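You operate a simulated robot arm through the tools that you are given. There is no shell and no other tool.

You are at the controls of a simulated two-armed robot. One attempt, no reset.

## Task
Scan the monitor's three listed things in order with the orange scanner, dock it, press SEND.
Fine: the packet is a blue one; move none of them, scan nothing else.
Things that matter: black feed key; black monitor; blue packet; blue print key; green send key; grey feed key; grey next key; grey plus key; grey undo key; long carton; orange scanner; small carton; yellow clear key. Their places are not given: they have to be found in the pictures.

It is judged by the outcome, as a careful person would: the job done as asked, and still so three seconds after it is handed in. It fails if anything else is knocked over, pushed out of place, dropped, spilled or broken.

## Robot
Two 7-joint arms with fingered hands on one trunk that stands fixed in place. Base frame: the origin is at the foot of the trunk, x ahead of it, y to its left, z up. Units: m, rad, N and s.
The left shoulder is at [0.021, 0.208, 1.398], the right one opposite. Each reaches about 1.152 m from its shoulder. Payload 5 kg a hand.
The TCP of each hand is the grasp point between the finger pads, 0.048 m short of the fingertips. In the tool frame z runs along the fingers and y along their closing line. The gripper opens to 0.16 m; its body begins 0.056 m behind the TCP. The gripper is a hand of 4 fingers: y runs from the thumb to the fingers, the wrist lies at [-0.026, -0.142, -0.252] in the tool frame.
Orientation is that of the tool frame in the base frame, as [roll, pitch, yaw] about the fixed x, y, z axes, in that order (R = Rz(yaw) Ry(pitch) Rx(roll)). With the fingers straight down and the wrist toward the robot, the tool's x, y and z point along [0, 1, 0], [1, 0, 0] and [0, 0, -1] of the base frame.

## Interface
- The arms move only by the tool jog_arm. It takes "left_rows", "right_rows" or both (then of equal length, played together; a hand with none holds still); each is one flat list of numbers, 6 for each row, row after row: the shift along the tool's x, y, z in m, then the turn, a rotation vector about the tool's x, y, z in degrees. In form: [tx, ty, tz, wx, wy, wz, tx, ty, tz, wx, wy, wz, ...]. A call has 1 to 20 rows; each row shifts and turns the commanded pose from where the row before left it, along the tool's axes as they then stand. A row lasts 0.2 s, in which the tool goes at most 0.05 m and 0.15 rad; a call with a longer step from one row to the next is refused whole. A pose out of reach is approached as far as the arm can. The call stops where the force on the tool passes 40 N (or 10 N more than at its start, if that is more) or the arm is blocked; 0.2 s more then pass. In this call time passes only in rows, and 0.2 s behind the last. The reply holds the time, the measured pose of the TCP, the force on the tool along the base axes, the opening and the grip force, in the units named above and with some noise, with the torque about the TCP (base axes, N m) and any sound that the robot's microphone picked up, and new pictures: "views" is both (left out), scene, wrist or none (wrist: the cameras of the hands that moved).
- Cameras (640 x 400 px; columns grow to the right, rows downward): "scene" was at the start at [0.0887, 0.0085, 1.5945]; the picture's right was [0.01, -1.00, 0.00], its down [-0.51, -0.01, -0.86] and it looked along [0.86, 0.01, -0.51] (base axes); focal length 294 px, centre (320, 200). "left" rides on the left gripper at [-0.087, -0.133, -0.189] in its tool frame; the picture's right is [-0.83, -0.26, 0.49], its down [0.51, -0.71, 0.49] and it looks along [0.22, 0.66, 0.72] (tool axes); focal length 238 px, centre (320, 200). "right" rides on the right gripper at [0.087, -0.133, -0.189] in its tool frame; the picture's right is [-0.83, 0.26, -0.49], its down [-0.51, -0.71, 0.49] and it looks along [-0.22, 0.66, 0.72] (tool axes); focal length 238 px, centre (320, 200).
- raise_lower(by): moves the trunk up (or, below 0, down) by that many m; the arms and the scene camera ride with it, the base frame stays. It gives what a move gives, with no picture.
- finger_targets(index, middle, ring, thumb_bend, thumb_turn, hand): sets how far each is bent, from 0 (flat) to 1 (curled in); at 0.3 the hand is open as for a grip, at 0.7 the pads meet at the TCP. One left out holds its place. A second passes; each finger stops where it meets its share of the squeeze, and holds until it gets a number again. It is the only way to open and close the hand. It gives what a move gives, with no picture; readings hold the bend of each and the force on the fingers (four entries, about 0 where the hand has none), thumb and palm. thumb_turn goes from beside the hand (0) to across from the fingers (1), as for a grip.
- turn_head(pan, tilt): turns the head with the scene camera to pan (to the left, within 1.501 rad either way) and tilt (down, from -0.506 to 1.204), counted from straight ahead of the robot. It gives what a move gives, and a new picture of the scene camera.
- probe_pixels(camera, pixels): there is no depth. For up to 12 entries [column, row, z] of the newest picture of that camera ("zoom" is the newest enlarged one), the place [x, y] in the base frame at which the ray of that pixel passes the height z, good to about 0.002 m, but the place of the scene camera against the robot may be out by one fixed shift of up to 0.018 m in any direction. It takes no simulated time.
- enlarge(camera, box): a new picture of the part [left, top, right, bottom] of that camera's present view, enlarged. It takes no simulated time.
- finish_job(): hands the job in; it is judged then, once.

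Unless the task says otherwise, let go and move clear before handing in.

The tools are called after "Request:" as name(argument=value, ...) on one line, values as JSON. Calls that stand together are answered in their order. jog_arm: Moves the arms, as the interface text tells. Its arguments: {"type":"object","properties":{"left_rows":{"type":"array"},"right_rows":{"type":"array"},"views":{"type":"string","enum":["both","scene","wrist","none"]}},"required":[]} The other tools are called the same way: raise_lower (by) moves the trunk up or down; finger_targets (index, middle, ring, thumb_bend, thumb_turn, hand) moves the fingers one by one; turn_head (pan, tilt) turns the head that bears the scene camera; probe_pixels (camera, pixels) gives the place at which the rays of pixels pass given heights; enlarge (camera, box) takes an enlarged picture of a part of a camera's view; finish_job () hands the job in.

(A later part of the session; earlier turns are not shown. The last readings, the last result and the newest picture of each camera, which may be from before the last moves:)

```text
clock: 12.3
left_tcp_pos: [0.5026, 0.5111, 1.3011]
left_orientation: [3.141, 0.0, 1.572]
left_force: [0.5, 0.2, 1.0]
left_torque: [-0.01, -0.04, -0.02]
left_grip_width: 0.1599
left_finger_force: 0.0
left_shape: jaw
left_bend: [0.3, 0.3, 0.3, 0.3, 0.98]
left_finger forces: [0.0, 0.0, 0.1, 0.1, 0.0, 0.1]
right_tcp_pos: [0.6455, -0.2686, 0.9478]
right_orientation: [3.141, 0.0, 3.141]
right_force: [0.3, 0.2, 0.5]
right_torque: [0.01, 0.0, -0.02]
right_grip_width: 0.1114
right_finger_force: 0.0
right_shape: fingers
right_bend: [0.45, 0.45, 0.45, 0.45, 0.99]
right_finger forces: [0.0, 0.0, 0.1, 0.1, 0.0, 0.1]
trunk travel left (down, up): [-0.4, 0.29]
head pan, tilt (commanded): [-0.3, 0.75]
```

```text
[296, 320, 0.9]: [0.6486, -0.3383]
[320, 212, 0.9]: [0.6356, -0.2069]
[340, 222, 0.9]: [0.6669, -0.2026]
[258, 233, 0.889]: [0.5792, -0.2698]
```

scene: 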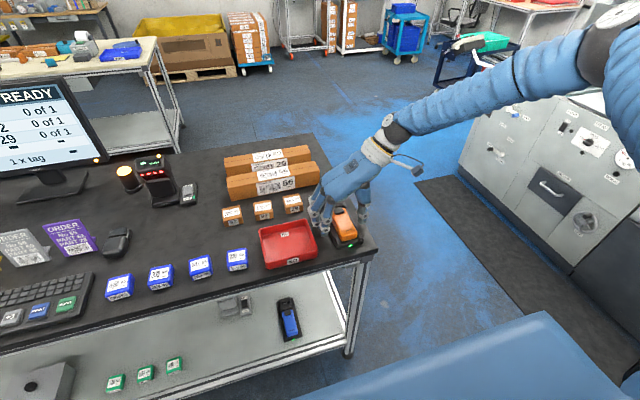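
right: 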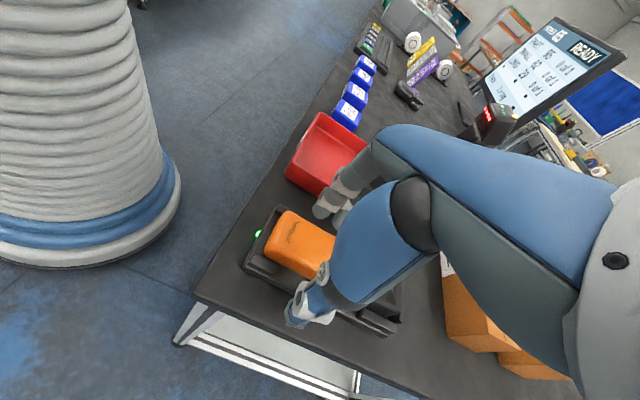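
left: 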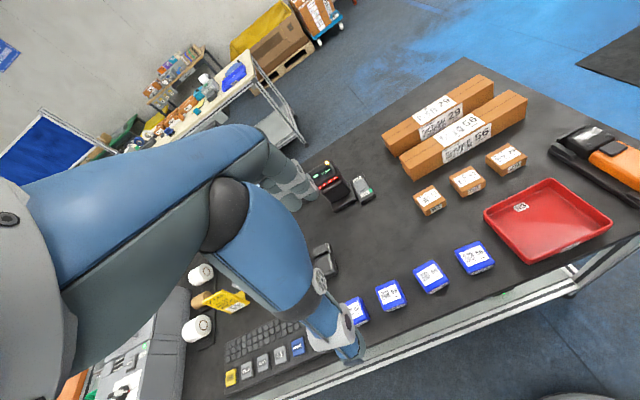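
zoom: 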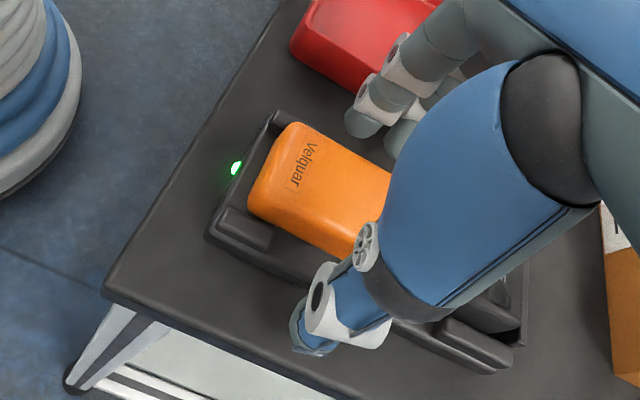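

Comparing cameras at the LED gives a scene offset of about (-0.013,+0.009). Index is at x≈0.636, middle ≈0.667, ring ≈0.70 (next to the trigger), thumb ≈0.648, so I'll shift back 0.012 m and grip with index, middle and thumb only, ring kept open.

Request:
jog_arm(right_rows=[0.006, 0, 0.001, 0, 0, 0, 0.006, 0, 0.001, 0, 0, 0], views="none")

Request:
finger_targets(hand="right", index=0.55, middle=0.55, ring=0.4, thumb_bend=0.55)

Request:
enlarge(camera="scene", box=[290, 150, 400, 250])

Request:
enlarge(camera="right", box=[200, 150, 400, 350])

```text
clock: 12.9
left_tcp_pos: [0.5022, 0.5096, 1.3014]
left_orientation: [-3.14, 0.0, 1.57]
left_force: [-0.9, -0.9, -0.3]
left_torque: [0.01, 0.03, 0.03]
left_grip_width: 0.1598
left_finger_force: 0.0
left_shape: jaw
left_bend: [0.3, 0.3, 0.3, 0.3, 0.98]
left_finger forces: [0.1, 0.0, 0.0, 0.1, 0.0, 0.0]
right_tcp_pos: [0.6338, -0.27, 0.9444]
right_orientation: [-3.142, 0.0, 3.14]
right_force: [0.7, 0.1, 0.7]
right_torque: [-0.01, -0.02, 0.02]
right_grip_width: 0.1116
right_finger_force: 0.1
right_shape: fingers
right_bend: [0.45, 0.45, 0.45, 0.45, 0.99]
right_finger forces: [0.0, 0.0, 0.0, 0.1, 0.1, 0.0]
trunk travel left (down, up): [-0.4, 0.29]
head pan, tilt (commanded): [-0.3, 0.75]
```

```text
clock: 13.9
left_tcp_pos: [0.5031, 0.5112, 1.3027]
left_orientation: [3.141, -0.001, 1.569]
left_force: [-0.2, -0.3, 0.6]
left_torque: [0.0, -0.04, -0.01]
left_grip_width: 0.1602
left_finger_force: 0.0
left_shape: jaw
left_bend: [0.3, 0.3, 0.3, 0.3, 0.98]
left_finger forces: [0.0, 0.0, 0.0, 0.1, 0.0, 0.0]
right_tcp_pos: [0.6336, -0.2694, 0.9466]
right_orientation: [-3.141, 0.0, -3.141]
right_force: [0.8, 5.6, 8.8]
right_torque: [0.29, -0.06, 0.01]
right_grip_width: 0.0806
right_finger_force: 7.6
right_shape: fingers
right_bend: [0.53, 0.53, 0.4, 0.53, 1.0]
right_finger forces: [4.6, 5.1, 0.0, 0.0, 4.6, 0.0]
trunk travel left (down, up): [-0.4, 0.29]
head pan, tilt (commanded): [-0.3, 0.75]
```

```text
4.00 times, centred on (345, 200) of scene
```

zoom: 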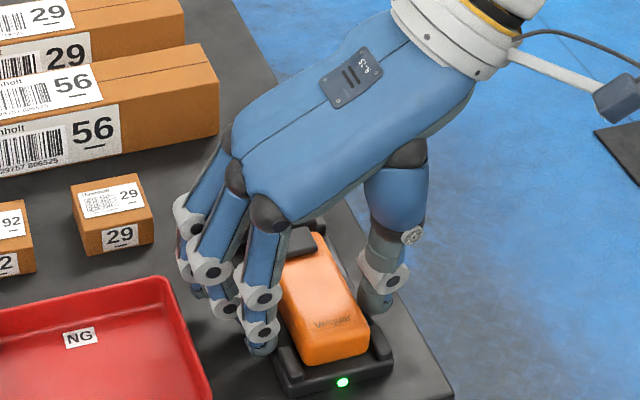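

```text
2.00 times, centred on (300, 250) of right
```

zoom: 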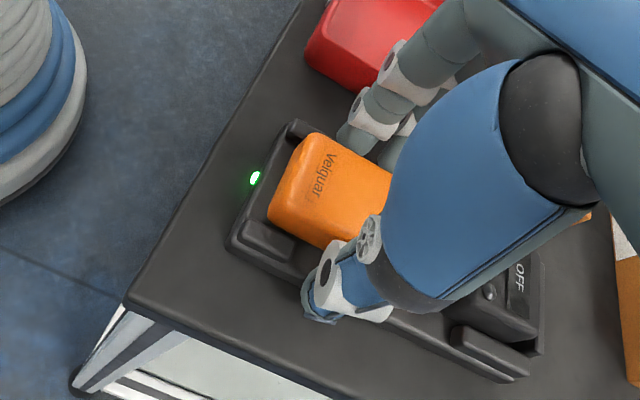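

Fingers stopped at width 0.081 with ~5 N, which matches the cradle's 0.08 m width, not the 0.052 m handle. I'll reopen, raise ~0.011 m so the tips clear the cradle edge, and retry.

Request:
finger_targets(hand="right", index=0.47, middle=0.47, ring=0.4, thumb_bend=0.47)

Request:
jog_arm(right_rows=[0, 0, -0.006, 0, 0, 0, 0, 0, -0.007, 0, 0, 0], views="none")

Request:
finger_targets(hand="right", index=0.55, middle=0.55, ring=0.4, thumb_bend=0.55)

Request:
enlarge(camera="scene", box=[290, 150, 400, 250])

Request:
enlarge(camera="right", box=[200, 150, 400, 350])

```text
clock: 14.9
left_tcp_pos: [0.5032, 0.5112, 1.3014]
left_orientation: [3.141, 0.0, 1.571]
left_force: [0.0, 0.9, -0.1]
left_torque: [-0.03, -0.02, 0.01]
left_grip_width: 0.1598
left_finger_force: 0.1
left_shape: jaw
left_bend: [0.3, 0.3, 0.3, 0.3, 0.98]
left_finger forces: [0.0, 0.1, 0.0, 0.0, 0.0, 0.0]
right_tcp_pos: [0.6336, -0.2699, 0.9456]
right_orientation: [-3.141, 0.0, -3.141]
right_force: [0.4, 0.1, 0.0]
right_torque: [0.0, -0.01, -0.01]
right_grip_width: 0.1025
right_finger_force: 0.1
right_shape: fingers
right_bend: [0.47, 0.47, 0.4, 0.47, 1.0]
right_finger forces: [0.0, 0.1, 0.0, 0.0, 0.0, 0.1]
trunk travel left (down, up): [-0.4, 0.29]
head pan, tilt (commanded): [-0.3, 0.75]
```

```text
clock: 15.5
left_tcp_pos: [0.5034, 0.5105, 1.3]
left_orientation: [3.141, 0.0, 1.572]
left_force: [-0.1, 0.3, -0.1]
left_torque: [0.02, -0.03, 0.0]
left_grip_width: 0.1597
left_finger_force: 0.0
left_shape: jaw
left_bend: [0.3, 0.3, 0.3, 0.3, 0.98]
left_finger forces: [0.0, 0.0, 0.0, 0.1, 0.0, 0.0]
right_tcp_pos: [0.6339, -0.27, 0.9583]
right_orientation: [-3.142, -0.001, -3.141]
right_force: [0.3, -1.2, 0.0]
right_torque: [0.01, -0.03, 0.01]
right_grip_width: 0.1024
right_finger_force: 0.1
right_shape: fingers
right_bend: [0.47, 0.47, 0.4, 0.47, 1.0]
right_finger forces: [0.0, 0.0, 0.0, 0.0, 0.1, 0.0]
trunk travel left (down, up): [-0.4, 0.29]
head pan, tilt (commanded): [-0.3, 0.75]
```

```text
clock: 16.5
left_tcp_pos: [0.5036, 0.5096, 1.3001]
left_orientation: [3.141, -0.001, 1.572]
left_force: [-1.0, 0.1, 0.1]
left_torque: [0.0, 0.0, 0.0]
left_grip_width: 0.1601
left_finger_force: 0.1
left_shape: jaw
left_bend: [0.3, 0.3, 0.3, 0.3, 0.98]
left_finger forces: [0.0, 0.0, 0.0, 0.0, 0.0, 0.1]
right_tcp_pos: [0.6351, -0.2687, 0.9576]
right_orientation: [3.14, -0.001, 3.141]
right_force: [0.1, 1.2, 0.8]
right_torque: [-0.02, -0.01, -0.02]
right_grip_width: 0.0714
right_finger_force: 0.0
right_shape: fingers
right_bend: [0.55, 0.55, 0.4, 0.55, 1.0]
right_finger forces: [0.1, 0.0, 0.1, 0.0, 0.0, 0.0]
trunk travel left (down, up): [-0.4, 0.29]
head pan, tilt (commanded): [-0.3, 0.75]
```

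```text
4.00 times, centred on (345, 200) of scene
```

zoom: 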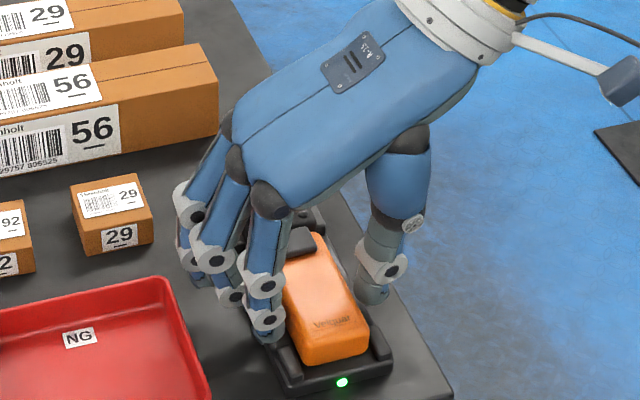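

```text
2.00 times, centred on (300, 250) of right
```

zoom: 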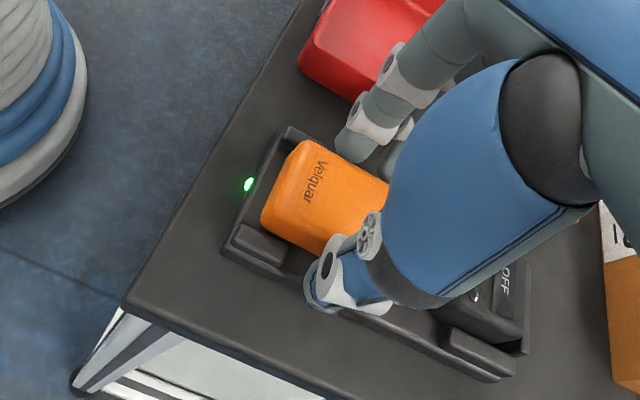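

No contact at width 0.071 now, so the tips clear the cradle edge. I'll close further onto the handle.

Request:
finger_targets(hand="right", index=0.63, middle=0.63, ring=0.4, thumb_bend=0.63)

Request:
enlarge(camera="scene", box=[290, 150, 400, 250])

Request:
enlarge(camera="right", box=[200, 150, 400, 350])

```text
clock: 17.5
left_tcp_pos: [0.5041, 0.5109, 1.3015]
left_orientation: [-3.14, 0.0, 1.572]
left_force: [0.6, 0.1, -0.3]
left_torque: [0.0, 0.01, -0.03]
left_grip_width: 0.1599
left_finger_force: 0.1
left_shape: jaw
left_bend: [0.3, 0.3, 0.3, 0.3, 0.98]
left_finger forces: [0.1, 0.0, 0.0, 0.0, 0.0, 0.1]
right_tcp_pos: [0.6331, -0.2686, 0.9578]
right_orientation: [-3.141, -0.002, -3.141]
right_force: [0.2, 0.7, -1.1]
right_torque: [-0.03, -0.03, -0.01]
right_grip_width: 0.0589
right_finger_force: 11.0
right_shape: fingers
right_bend: [0.59, 0.6, 0.4, 0.58, 1.0]
right_finger forces: [5.1, 6.2, 0.0, 0.0, 10.8, 0.0]
trunk travel left (down, up): [-0.4, 0.29]
head pan, tilt (commanded): [-0.3, 0.75]
```

```text
4.00 times, centred on (345, 200) of scene
```

zoom: 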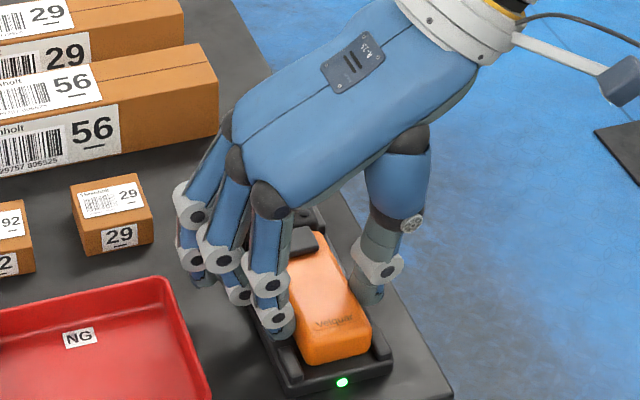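

```text
2.00 times, centred on (300, 250) of right
```

zoom: 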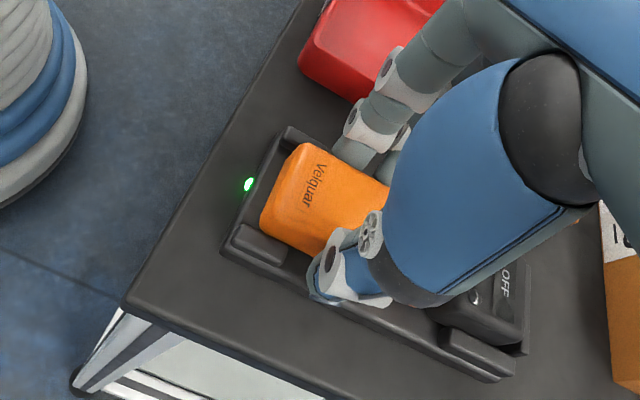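

The grip is balanced on the handle (index 5.1 N, middle 6.2 N, thumb 10.8 N). I'll ask for a firmer squeeze, then lift straight up 5 cm slowly.

Request:
finger_targets(hand="right", index=0.72, middle=0.72, ring=0.4, thumb_bend=0.72)

Request:
jog_arm(right_rows=[0, 0, -0.005, 0, 0, 0, 0, 0, -0.01, 0, 0, 0, 0, 0, -0.015, 0, 0, 0, 0, 0, -0.02, 0, 0, 0], views="both")

Request:
enlarge(camera="scene", box=[290, 140, 400, 250])

Request:
enlarge(camera="right", box=[200, 150, 400, 350])

```text
clock: 18.5
left_tcp_pos: [0.5031, 0.5098, 1.3012]
left_orientation: [3.141, 0.0, 1.57]
left_force: [0.5, -0.4, 0.2]
left_torque: [0.0, -0.05, 0.0]
left_grip_width: 0.1601
left_finger_force: 0.0
left_shape: jaw
left_bend: [0.3, 0.3, 0.3, 0.3, 0.98]
left_finger forces: [0.0, 0.0, 0.0, 0.0, 0.1, 0.0]
right_tcp_pos: [0.6333, -0.2682, 0.9571]
right_orientation: [3.141, 0.001, -3.14]
right_force: [-0.2, -0.2, -0.1]
right_torque: [-0.02, -0.02, 0.04]
right_grip_width: 0.058
right_finger_force: 19.8
right_shape: fingers
right_bend: [0.59, 0.6, 0.4, 0.6, 1.0]
right_finger forces: [9.4, 9.8, 0.0, 0.1, 19.5, 0.0]
trunk travel left (down, up): [-0.4, 0.29]
head pan, tilt (commanded): [-0.3, 0.75]
```

```text
clock: 19.5
left_tcp_pos: [0.5022, 0.5115, 1.3002]
left_orientation: [3.141, 0.001, 1.572]
left_force: [0.3, 0.6, 0.1]
left_torque: [-0.02, -0.04, 0.01]
left_grip_width: 0.1597
left_finger_force: 0.2
left_shape: jaw
left_bend: [0.3, 0.3, 0.3, 0.3, 0.98]
left_finger forces: [0.0, 0.0, 0.0, 0.0, 0.1, 0.0]
right_tcp_pos: [0.6318, -0.2691, 1.0088]
right_orientation: [-3.141, 0.001, 3.14]
right_force: [-0.8, 0.3, -2.2]
right_torque: [0.03, 0.04, -0.03]
right_grip_width: 0.0582
right_finger_force: 19.3
right_shape: fingers
right_bend: [0.59, 0.6, 0.4, 0.6, 1.0]
right_finger forces: [10.0, 9.1, 0.0, 0.1, 19.2, 0.0]
trunk travel left (down, up): [-0.4, 0.29]
head pan, tilt (commanded): [-0.3, 0.75]
```

scene: 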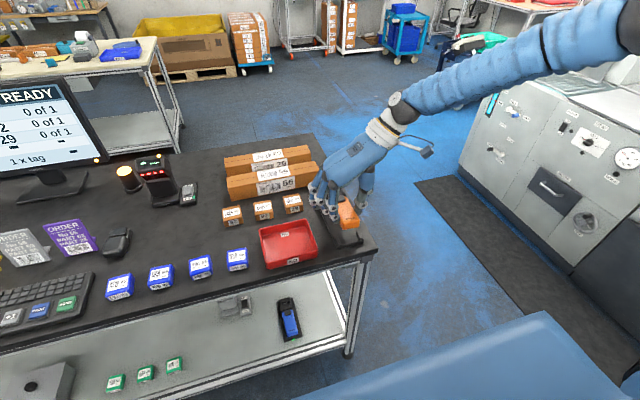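
right: 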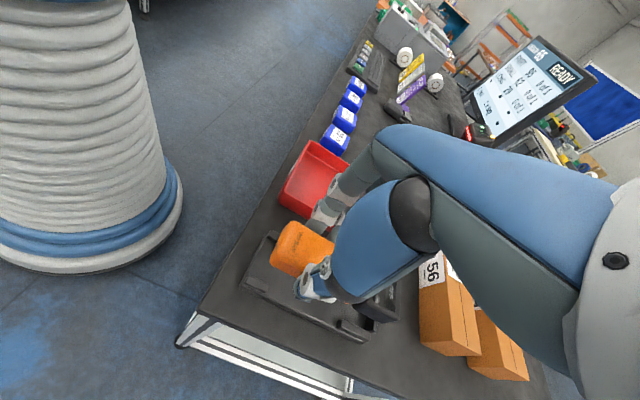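

```text
3.64 times, centred on (345, 195) of scene
```

zoom: 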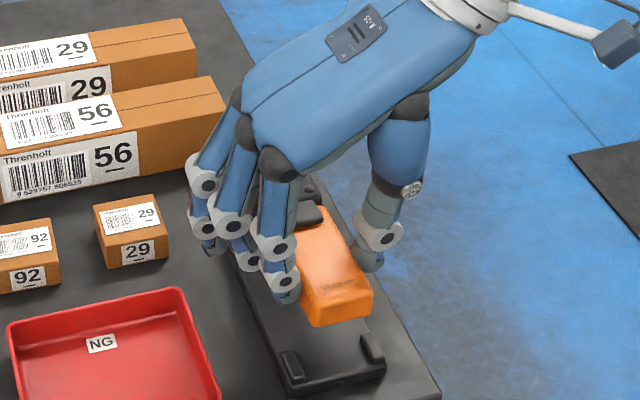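

```text
2.00 times, centred on (300, 250) of right
```

zoom: 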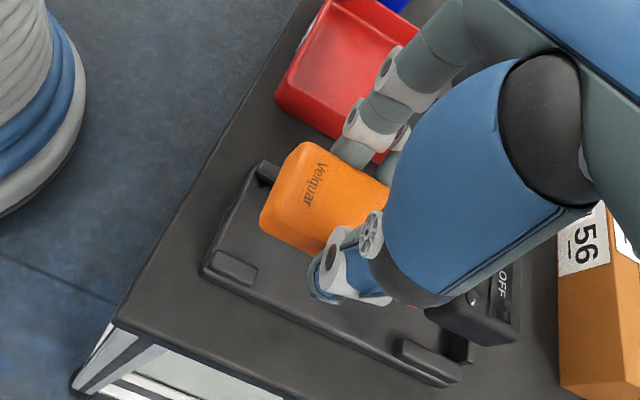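

The scanner is out of the dock (weight ≈2.2 N), its dock LED is off and its display still reads OFF. I'll lift it further to inspect its window, trigger and buttons.

Request:
jog_arm(right_rows=[0, 0, -0.03, 0, 0, 0, 0, 0, -0.035, 0, 0, 0, 0, 0, -0.035, 0, 0, 0, 0, 0, -0.035, 0, 0, 0, 0, 0, -0.03, 0, 0, 0], views="both")

Request:
enlarge(camera="right", box=[200, 150, 400, 350])

Request:
enlarge(camera="scene", box=[300, 60, 420, 200])

```text
clock: 20.7
left_tcp_pos: [0.5034, 0.511, 1.3006]
left_orientation: [3.14, 0.001, 1.57]
left_force: [0.3, 0.9, 0.5]
left_torque: [-0.03, -0.03, 0.01]
left_grip_width: 0.16
left_finger_force: 0.1
left_shape: jaw
left_bend: [0.3, 0.3, 0.3, 0.3, 0.98]
left_finger forces: [0.0, 0.1, 0.0, 0.0, 0.0, 0.0]
right_tcp_pos: [0.632, -0.2684, 1.1716]
right_orientation: [-3.141, -0.001, 3.141]
right_force: [-1.0, 0.0, -3.7]
right_torque: [0.02, 0.08, 0.0]
right_grip_width: 0.0583
right_finger_force: 19.4
right_shape: fingers
right_bend: [0.59, 0.6, 0.4, 0.6, 1.0]
right_finger forces: [9.9, 9.1, 0.1, 0.0, 19.1, 0.0]
trunk travel left (down, up): [-0.4, 0.29]
head pan, tilt (commanded): [-0.3, 0.75]
```

scene: 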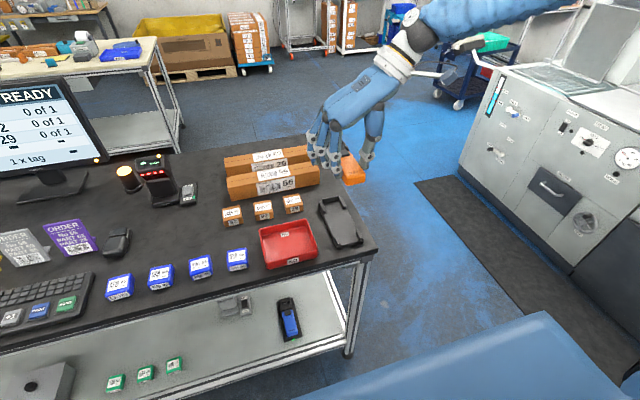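
right: 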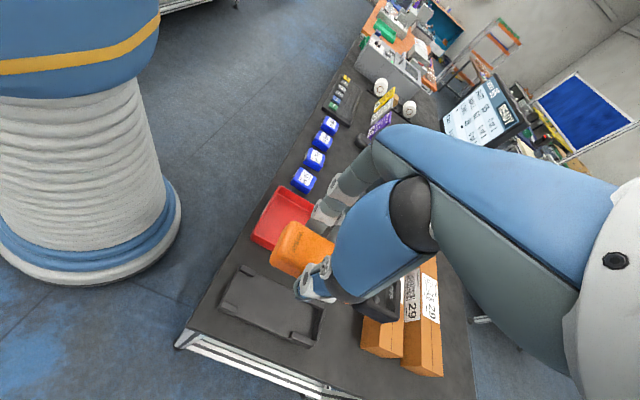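

```text
2.00 times, centred on (300, 250) of right
```

zoom: 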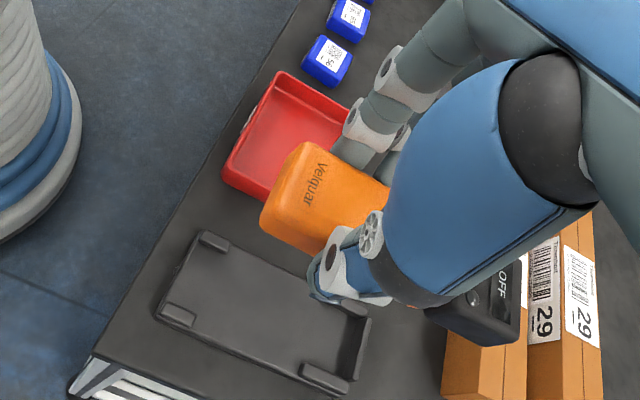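

```text
2.86 times, centred on (360, 130) of scene
```

zoom: 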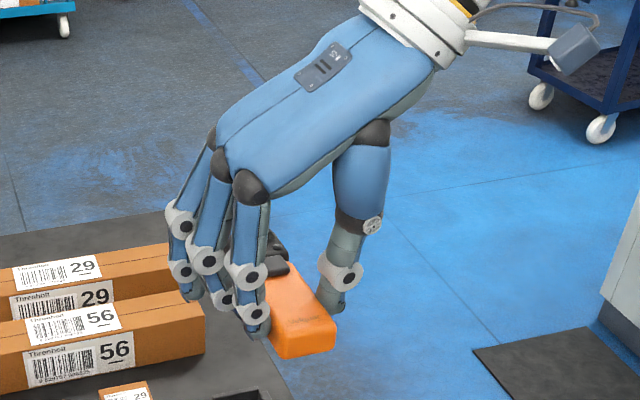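

The display still says OFF off-dock, so the trigger pad will need a press, and this grip leaves the ring finger and palm over the trigger. I'll re-dock and regrasp with the index side toward the head (hand flipped 180°), so the other hand can reach the trigger; first lower straight back down.

Request:
jog_arm(right_rows=[-0.0003, 0, 0.04, 0, 0, 0, -0.0003, 0, 0.04, 0, 0, 0, -0.0003, 0, 0.04, 0, 0, 0, -0.0003, 0, 0.04, 0, 0, 0, -0.0003, 0, 0.03, 0, 0, 0], views="both")

Request:
enlarge(camera="right", box=[200, 150, 400, 350])

Request:
enlarge(camera="scene", box=[290, 140, 400, 250])

```text
clock: 21.9
left_tcp_pos: [0.5033, 0.5099, 1.3007]
left_orientation: [-3.139, 0.001, 1.569]
left_force: [-0.4, 0.6, 0.1]
left_torque: [0.04, 0.01, 0.01]
left_grip_width: 0.1598
left_finger_force: 0.1
left_shape: jaw
left_bend: [0.3, 0.3, 0.3, 0.3, 0.98]
left_finger forces: [0.0, 0.1, 0.0, 0.1, 0.0, 0.0]
right_tcp_pos: [0.635, -0.2687, 0.9827]
right_orientation: [3.141, 0.001, 3.139]
right_force: [1.7, -0.4, -0.7]
right_torque: [-0.01, 0.17, 0.01]
right_grip_width: 0.058
right_finger_force: 19.5
right_shape: fingers
right_bend: [0.59, 0.6, 0.4, 0.6, 1.0]
right_finger forces: [9.9, 9.2, 0.0, 0.0, 19.2, 0.0]
trunk travel left (down, up): [-0.4, 0.29]
head pan, tilt (commanded): [-0.3, 0.75]
```

scene: 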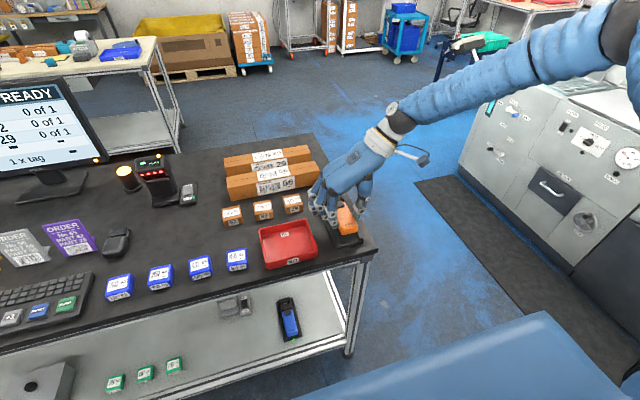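
right: 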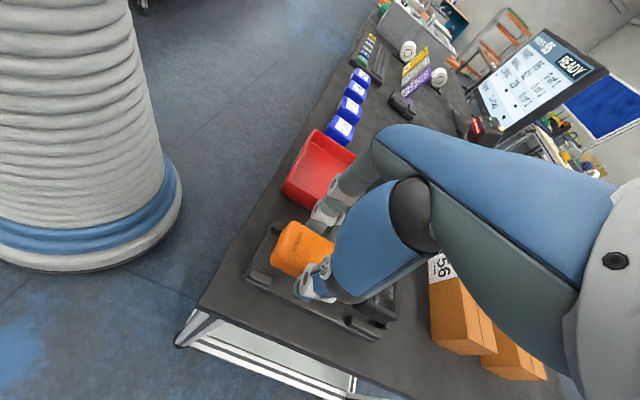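

```text
2.00 times, centred on (300, 250) of right
```

zoom: 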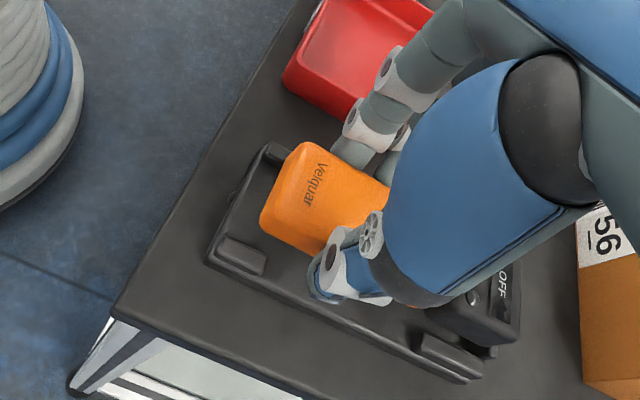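

```text
3.64 times, centred on (345, 195) of scene
```

zoom: 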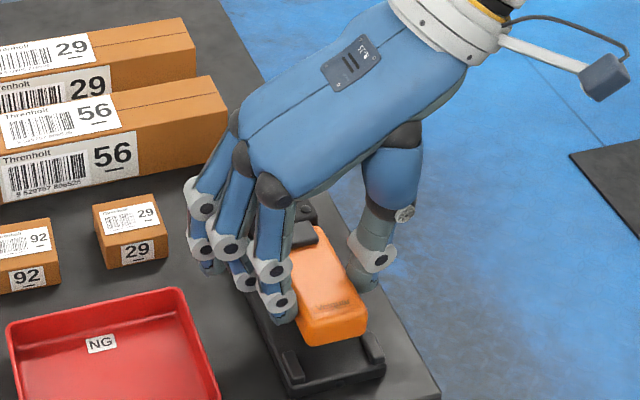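

The scanner hovers right over the cradle, aligned. I'll lower the last 25 mm in small steps while watching force.

Request:
jog_arm(right_rows=[0.0005, 0, 0.008, 0, 0, 0, 0, 0, 0.007, 0, 0, 0, 0, 0, 0.006, 0, 0, 0, 0, 0, 0.004, 0, 0, 0], views="both")

Request:
enlarge(camera="right", box=[200, 150, 400, 350])

Request:
enlarge(camera="scene", box=[290, 140, 400, 250])

```text
clock: 22.9
left_tcp_pos: [0.5036, 0.5104, 1.3004]
left_orientation: [3.141, 0.0, 1.571]
left_force: [0.8, -0.3, 0.2]
left_torque: [-0.02, -0.03, -0.02]
left_grip_width: 0.1599
left_finger_force: 0.0
left_shape: jaw
left_bend: [0.3, 0.3, 0.3, 0.3, 0.98]
left_finger forces: [0.0, 0.0, 0.1, 0.1, 0.0, 0.0]
right_tcp_pos: [0.6351, -0.2691, 0.9591]
right_orientation: [-3.142, 0.001, 3.141]
right_force: [-0.1, -0.4, -0.6]
right_torque: [0.02, -0.03, 0.0]
right_grip_width: 0.0583
right_finger_force: 20.0
right_shape: fingers
right_bend: [0.59, 0.6, 0.4, 0.6, 1.0]
right_finger forces: [9.4, 10.0, 0.0, 0.1, 19.7, 0.1]
trunk travel left (down, up): [-0.4, 0.29]
head pan, tilt (commanded): [-0.3, 0.75]
```

scene: 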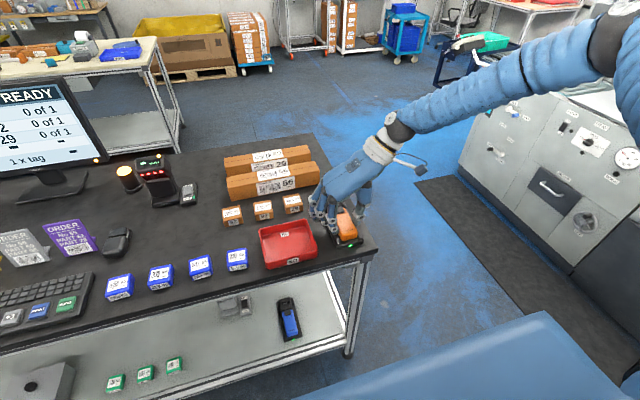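
right: 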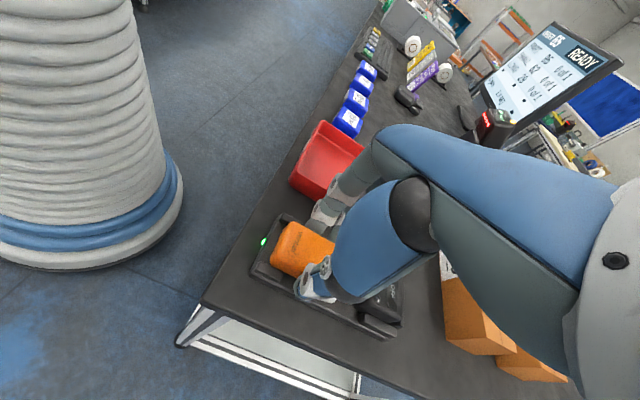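

```text
2.00 times, centred on (300, 250) of right
```

zoom: 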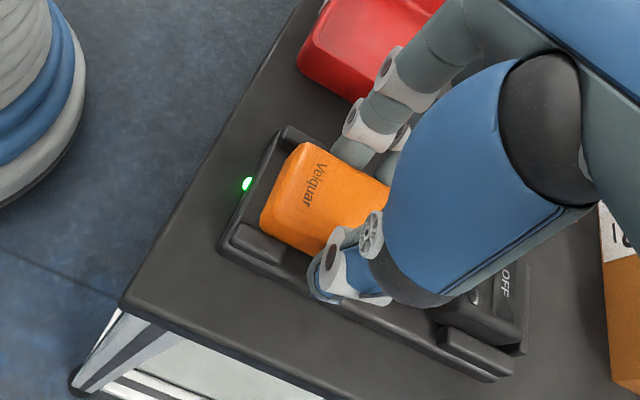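

```text
3.64 times, centred on (345, 195) of scene
```

zoom: 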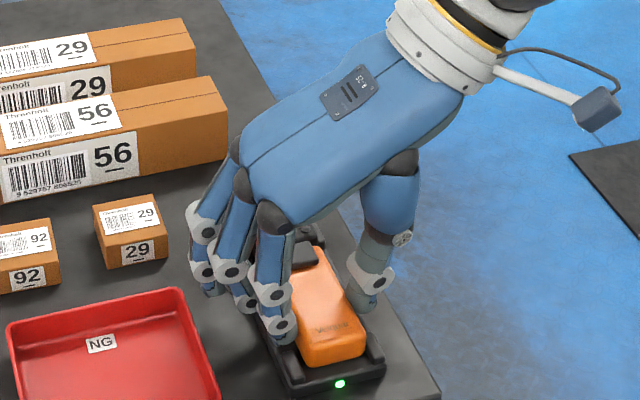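

The dock LED is green again, so it's re-docked. I'll open the hand slightly and rise clear.

Request:
finger_targets(hand="right", index=0.46, middle=0.46, ring=0.4, thumb_bend=0.46)

Request:
jog_arm(right_rows=[0, 0, -0.01, 0, 0, 0, 0, 0, -0.03, 0, 0, 0, 0, 0, -0.045, 0, 0, 0, 0, 0, -0.045, 0, 0, 0, 0, 0, -0.045, 0, 0, 0], views="both")

```text
clock: 23.9
left_tcp_pos: [0.5027, 0.5105, 1.3017]
left_orientation: [-3.141, -0.001, 1.572]
left_force: [-0.1, 0.3, 0.2]
left_torque: [0.02, -0.02, -0.01]
left_grip_width: 0.1599
left_finger_force: 0.0
left_shape: jaw
left_bend: [0.3, 0.3, 0.3, 0.3, 0.98]
left_finger forces: [0.1, 0.0, 0.1, 0.0, 0.1, 0.0]
right_tcp_pos: [0.6359, -0.2689, 0.9576]
right_orientation: [-3.141, 0.0, -3.141]
right_force: [0.0, 0.5, 0.0]
right_torque: [0.01, 0.01, 0.02]
right_grip_width: 0.1068
right_finger_force: 0.0
right_shape: fingers
right_bend: [0.46, 0.46, 0.4, 0.46, 1.0]
right_finger forces: [0.0, 0.0, 0.1, 0.0, 0.0, 0.1]
trunk travel left (down, up): [-0.4, 0.29]
head pan, tilt (commanded): [-0.3, 0.75]
```

```text
clock: 25.1
left_tcp_pos: [0.5026, 0.5112, 1.3023]
left_orientation: [-3.141, 0.001, 1.571]
left_force: [-0.8, 0.6, 0.3]
left_torque: [-0.08, -0.1, -0.03]
left_grip_width: 0.16
left_finger_force: 0.1
left_shape: jaw
left_bend: [0.3, 0.3, 0.3, 0.3, 0.98]
left_finger forces: [0.1, 0.0, 0.0, 0.1, 0.1, 0.0]
right_tcp_pos: [0.6321, -0.2683, 1.1332]
right_orientation: [-3.14, -0.002, -3.14]
right_force: [-0.7, 0.7, -1.0]
right_torque: [0.02, -0.1, -0.01]
right_grip_width: 0.1067
right_finger_force: 0.1
right_shape: fingers
right_bend: [0.46, 0.46, 0.4, 0.46, 1.0]
right_finger forces: [0.1, 0.0, 0.0, 0.0, 0.0, 0.0]
trunk travel left (down, up): [-0.4, 0.29]
head pan, tilt (commanded): [-0.3, 0.75]
```

scene: 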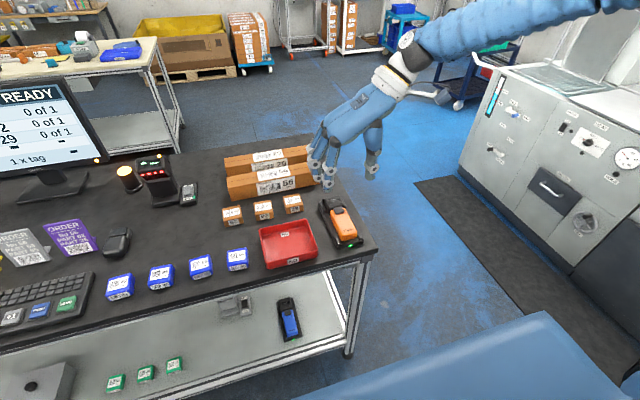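
right: 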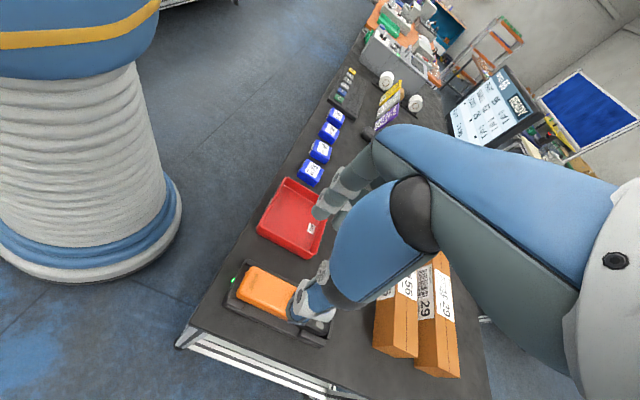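

Clear of the dock with the scanner in place. I'll now yaw the right hand +180° about tool z (through the natural pose) to the flipped grasp orientation, checking the arm can reach it.

Request:
jog_arm(right_rows=[0, 0, 0, 0, 0, 8.5, 0, 0, 0, 0, 0, 8.5, 0, 0, 0, 0, 0, 8.5, 0, 0, 0, 0, 0, 8.5, 0, 0, 0, 0, 0, 8.5, 0, 0, 0, 0, 0, 8.5, 0, 0, 0, 0, 0, 8.5, 0, 0, 0, 0, 0, 8.5, 0, 0, 0, 0, 0, 8.5, 0, 0, 0, 0, 0, 8.5, 0, 0, 0, 0, 0, 8.5, 0, 0, 0, 0, 0, 8.5, 0, 0, 0, 0, 0, 8.5, 0, 0, 0, 0, 0, 8.5, 0, 0, 0, 0, 0, 8.5, 0, 0, 0, 0, 0, 8.5, 0, 0, 0, 0, 0, 8.5, 0, 0, 0, 0, 0, 8.5], views="scene")

```text
clock: 28.9
left_tcp_pos: [0.5033, 0.5106, 1.3003]
left_orientation: [-3.141, -0.001, 1.571]
left_force: [0.3, -0.2, -0.1]
left_torque: [0.03, 0.06, -0.01]
left_grip_width: 0.1599
left_finger_force: 0.0
left_shape: jaw
left_bend: [0.3, 0.3, 0.3, 0.3, 0.98]
left_finger forces: [0.0, 0.0, 0.1, 0.0, 0.0, 0.0]
right_tcp_pos: [0.6346, -0.2687, 1.1321]
right_orientation: [-3.14, 0.001, 0.471]
right_force: [0.4, -0.5, 0.0]
right_torque: [-0.03, 0.07, -0.01]
right_grip_width: 0.1072
right_finger_force: 0.1
right_shape: fingers
right_bend: [0.46, 0.46, 0.4, 0.46, 0.99]
right_finger forces: [0.1, 0.1, 0.1, 0.0, 0.0, 0.0]
trunk travel left (down, up): [-0.4, 0.29]
head pan, tilt (commanded): [-0.3, 0.75]
```

scene: 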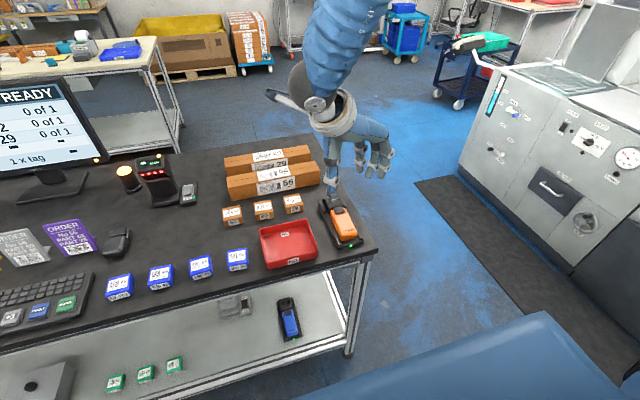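

Yaw has reached 0.47 rad without trouble; 27° more to go.

Request:
jog_arm(right_rows=[0, 0, 0, 0, 0, 6.75, 0, 0, 0, 0, 0, 6.75, 0, 0, 0, 0, 0, 6.75, 0, 0, 0, 0, 0, 6.75], views="both")

Request:
enlarge(camera="scene", box=[280, 100, 400, 250])

```text
clock: 29.9
left_tcp_pos: [0.5036, 0.509, 1.3014]
left_orientation: [-3.141, 0.0, 1.571]
left_force: [1.0, -0.4, -0.2]
left_torque: [0.01, 0.05, -0.03]
left_grip_width: 0.1599
left_finger_force: 0.0
left_shape: jaw
left_bend: [0.3, 0.3, 0.3, 0.3, 0.98]
left_finger forces: [0.1, 0.0, 0.1, 0.0, 0.0, 0.0]
right_tcp_pos: [0.6351, -0.2687, 1.1316]
right_orientation: [3.141, 0.003, -0.001]
right_force: [0.7, -0.1, 0.4]
right_torque: [0.0, 0.06, -0.01]
right_grip_width: 0.1068
right_finger_force: 0.0
right_shape: fingers
right_bend: [0.46, 0.46, 0.4, 0.46, 1.0]
right_finger forces: [0.1, 0.0, 0.0, 0.0, 0.0, 0.0]
trunk travel left (down, up): [-0.4, 0.29]
head pan, tilt (commanded): [-0.3, 0.75]
```

scene: 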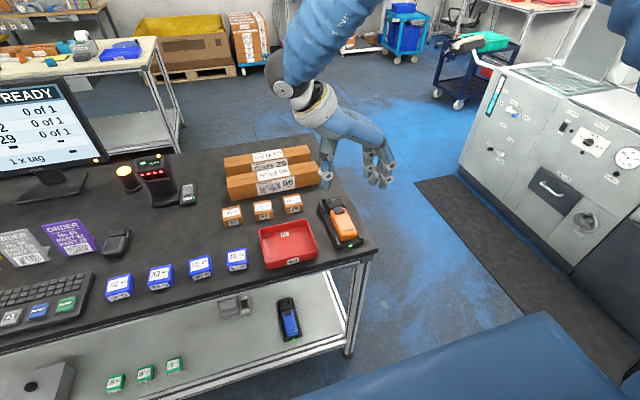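
right: 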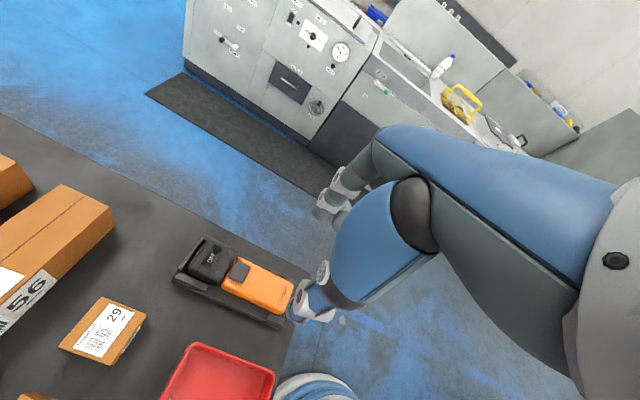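

```text
2.67 times, centred on (340, 175) of scene
```

zoom: 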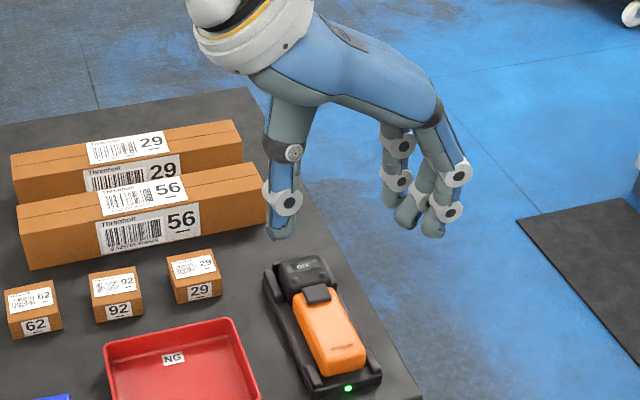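

The flipped pose (yaw 0) is reachable. I'll move to x≈0.645 and descend to z≈0.975 over the handle.

Request:
jog_arm(right_rows=[0.0025, 0, 0.039, 0, 0, 0, 0.0025, 0, 0.039, 0, 0, 0, 0.0025, 0, 0.039, 0, 0, 0, 0.0015, 0, 0.039, 0, 0, 0], views="both")

Request:
enlarge(camera="scene", box=[290, 150, 400, 250])

Request:
enlarge(camera="right", box=[150, 150, 400, 370])

```text
clock: 30.9
left_tcp_pos: [0.5045, 0.5087, 1.3003]
left_orientation: [-3.141, -0.001, 1.57]
left_force: [0.1, -1.1, 0.1]
left_torque: [0.02, 0.09, 0.0]
left_grip_width: 0.1597
left_finger_force: 0.1
left_shape: jaw
left_bend: [0.3, 0.3, 0.3, 0.3, 0.98]
left_finger forces: [0.1, 0.1, 0.0, 0.0, 0.0, 0.0]
right_tcp_pos: [0.6448, -0.2713, 0.9738]
right_orientation: [3.141, 0.0, -0.001]
right_force: [1.1, -1.4, 0.4]
right_torque: [0.05, 0.15, -0.05]
right_grip_width: 0.107
right_finger_force: 0.1
right_shape: fingers
right_bend: [0.46, 0.46, 0.4, 0.46, 0.99]
right_finger forces: [0.0, 0.0, 0.0, 0.0, 0.0, 0.1]
trunk travel left (down, up): [-0.4, 0.29]
head pan, tilt (commanded): [-0.3, 0.75]
```

scene: 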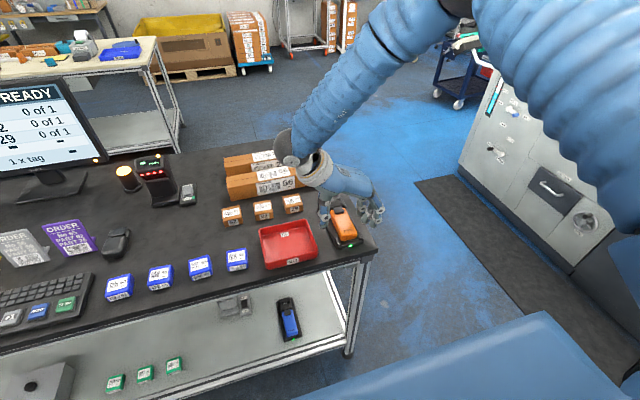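
right: 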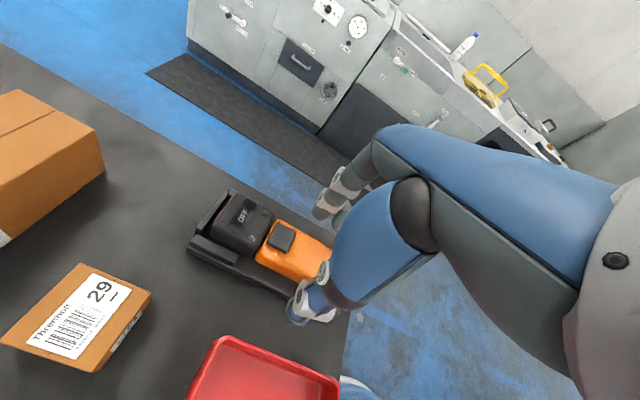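

```text
4.00 times, centred on (345, 200) of scene
```

zoom: 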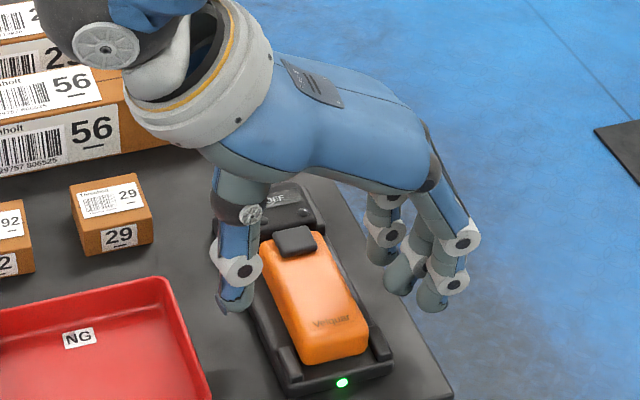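

```text
1.82 times, centred on (275, 260) of right
```

zoom: 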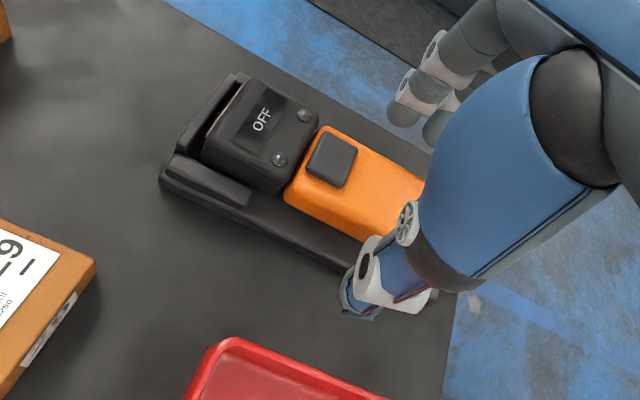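

The trigger is now well exposed ahead of the hand. I'll centre (y −0.2685) and lower to z≈0.958, then close index, middle and thumb.

Request:
jog_arm(right_rows=[0, -0.001, 0.008, 0, 0, 0, 0, -0.001, 0.008, 0, 0, 0], views="none")

Request:
finger_targets(hand="right", index=0.63, middle=0.63, ring=0.4, thumb_bend=0.63)

Request:
enlarge(camera="scene", box=[290, 150, 400, 250])

Request:
enlarge(camera="right", box=[150, 150, 400, 370])

```text
clock: 31.5
left_tcp_pos: [0.5039, 0.511, 1.3008]
left_orientation: [3.141, 0.0, 1.571]
left_force: [0.0, 0.1, 0.5]
left_torque: [0.0, -0.04, -0.03]
left_grip_width: 0.16
left_finger_force: 0.1
left_shape: jaw
left_bend: [0.3, 0.3, 0.3, 0.3, 0.98]
left_finger forces: [0.0, 0.0, 0.1, 0.0, 0.0, 0.1]
right_tcp_pos: [0.6433, -0.2663, 0.9609]
right_orientation: [-3.142, 0.0, 0.0]
right_force: [1.3, 0.5, -0.4]
right_torque: [0.02, 0.01, 0.01]
right_grip_width: 0.107
right_finger_force: 0.1
right_shape: fingers
right_bend: [0.46, 0.46, 0.4, 0.46, 1.0]
right_finger forces: [0.1, 0.1, 0.0, 0.0, 0.0, 0.1]
trunk travel left (down, up): [-0.4, 0.29]
head pan, tilt (commanded): [-0.3, 0.75]
```

```text
clock: 32.5
left_tcp_pos: [0.5041, 0.5088, 1.301]
left_orientation: [-3.141, -0.002, 1.571]
left_force: [-0.9, -0.4, -0.4]
left_torque: [-0.02, -0.02, -0.02]
left_grip_width: 0.1601
left_finger_force: 0.1
left_shape: jaw
left_bend: [0.3, 0.3, 0.3, 0.3, 0.98]
left_finger forces: [0.0, 0.1, 0.0, 0.0, 0.0, 0.1]
right_tcp_pos: [0.6423, -0.2675, 0.9599]
right_orientation: [-3.14, 0.0, -0.001]
right_force: [-0.2, -8.0, 2.6]
right_torque: [-0.35, 0.08, 0.08]
right_grip_width: 0.059
right_finger_force: 12.8
right_shape: fingers
right_bend: [0.58, 0.59, 0.4, 0.59, 1.0]
right_finger forces: [8.2, 9.0, 0.0, 0.0, 8.6, 0.0]
trunk travel left (down, up): [-0.4, 0.29]
head pan, tilt (commanded): [-0.3, 0.75]
```

```text
4.00 times, centred on (345, 200) of scene
```

zoom: 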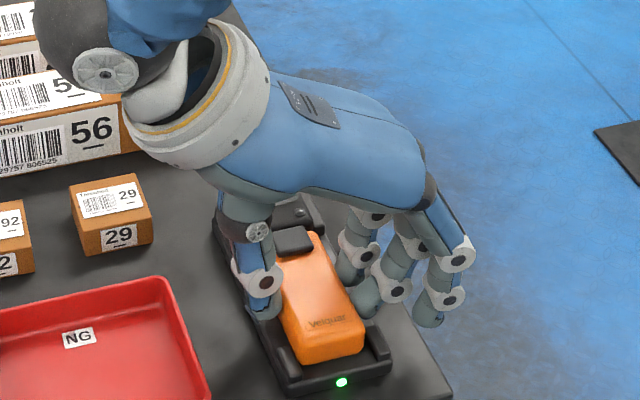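

```text
1.82 times, centred on (275, 260) of right
```

zoom: 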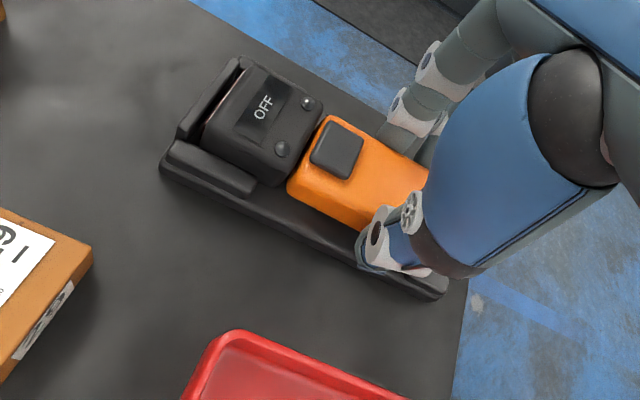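

The net −8 N in y shows fingers pushing harder than the thumb, so the hand sits slightly left. I'll nudge it 1.5 mm right and squeeze to full grip.

Request:
jog_arm(right_rows=[0, 0.0018, 0.001, 0, 0, 0], views="none")

Request:
finger_targets(hand="right", index=0.75, middle=0.75, ring=0.4, thumb_bend=0.78)

```text
clock: 32.9
left_tcp_pos: [0.5013, 0.5112, 1.3014]
left_orientation: [3.141, -0.001, 1.57]
left_force: [-0.4, -0.4, 0.1]
left_torque: [0.0, -0.03, -0.02]
left_grip_width: 0.1598
left_finger_force: 0.1
left_shape: jaw
left_bend: [0.3, 0.3, 0.3, 0.3, 0.98]
left_finger forces: [0.0, 0.1, 0.1, 0.0, 0.1, 0.0]
right_tcp_pos: [0.6433, -0.2672, 0.9608]
right_orientation: [-3.141, -0.001, 0.0]
right_force: [-0.3, -6.1, 6.3]
right_torque: [-0.1, 0.12, 0.04]
right_grip_width: 0.0593
right_finger_force: 12.5
right_shape: fingers
right_bend: [0.58, 0.59, 0.4, 0.59, 1.0]
right_finger forces: [7.6, 8.0, 0.0, 0.0, 9.6, 0.0]
trunk travel left (down, up): [-0.4, 0.29]
head pan, tilt (commanded): [-0.3, 0.75]
```

```text
clock: 33.9
left_tcp_pos: [0.5033, 0.5109, 1.3014]
left_orientation: [-3.14, 0.0, 1.57]
left_force: [-0.1, 0.0, 0.3]
left_torque: [0.01, 0.02, 0.0]
left_grip_width: 0.16
left_finger_force: 0.0
left_shape: jaw
left_bend: [0.3, 0.3, 0.3, 0.3, 0.98]
left_finger forces: [0.1, 0.0, 0.1, 0.1, 0.0, 0.0]
right_tcp_pos: [0.6441, -0.2679, 0.9587]
right_orientation: [-3.141, 0.0, 0.0]
right_force: [0.1, 2.1, 2.3]
right_torque: [-0.03, 0.06, 0.02]
right_grip_width: 0.058
right_finger_force: 21.1
right_shape: fingers
right_bend: [0.57, 0.58, 0.4, 0.61, 1.0]
right_finger forces: [10.0, 10.2, 0.0, 0.0, 22.1, 0.0]
trunk travel left (down, up): [-0.4, 0.29]
head pan, tilt (commanded): [-0.3, 0.75]
```

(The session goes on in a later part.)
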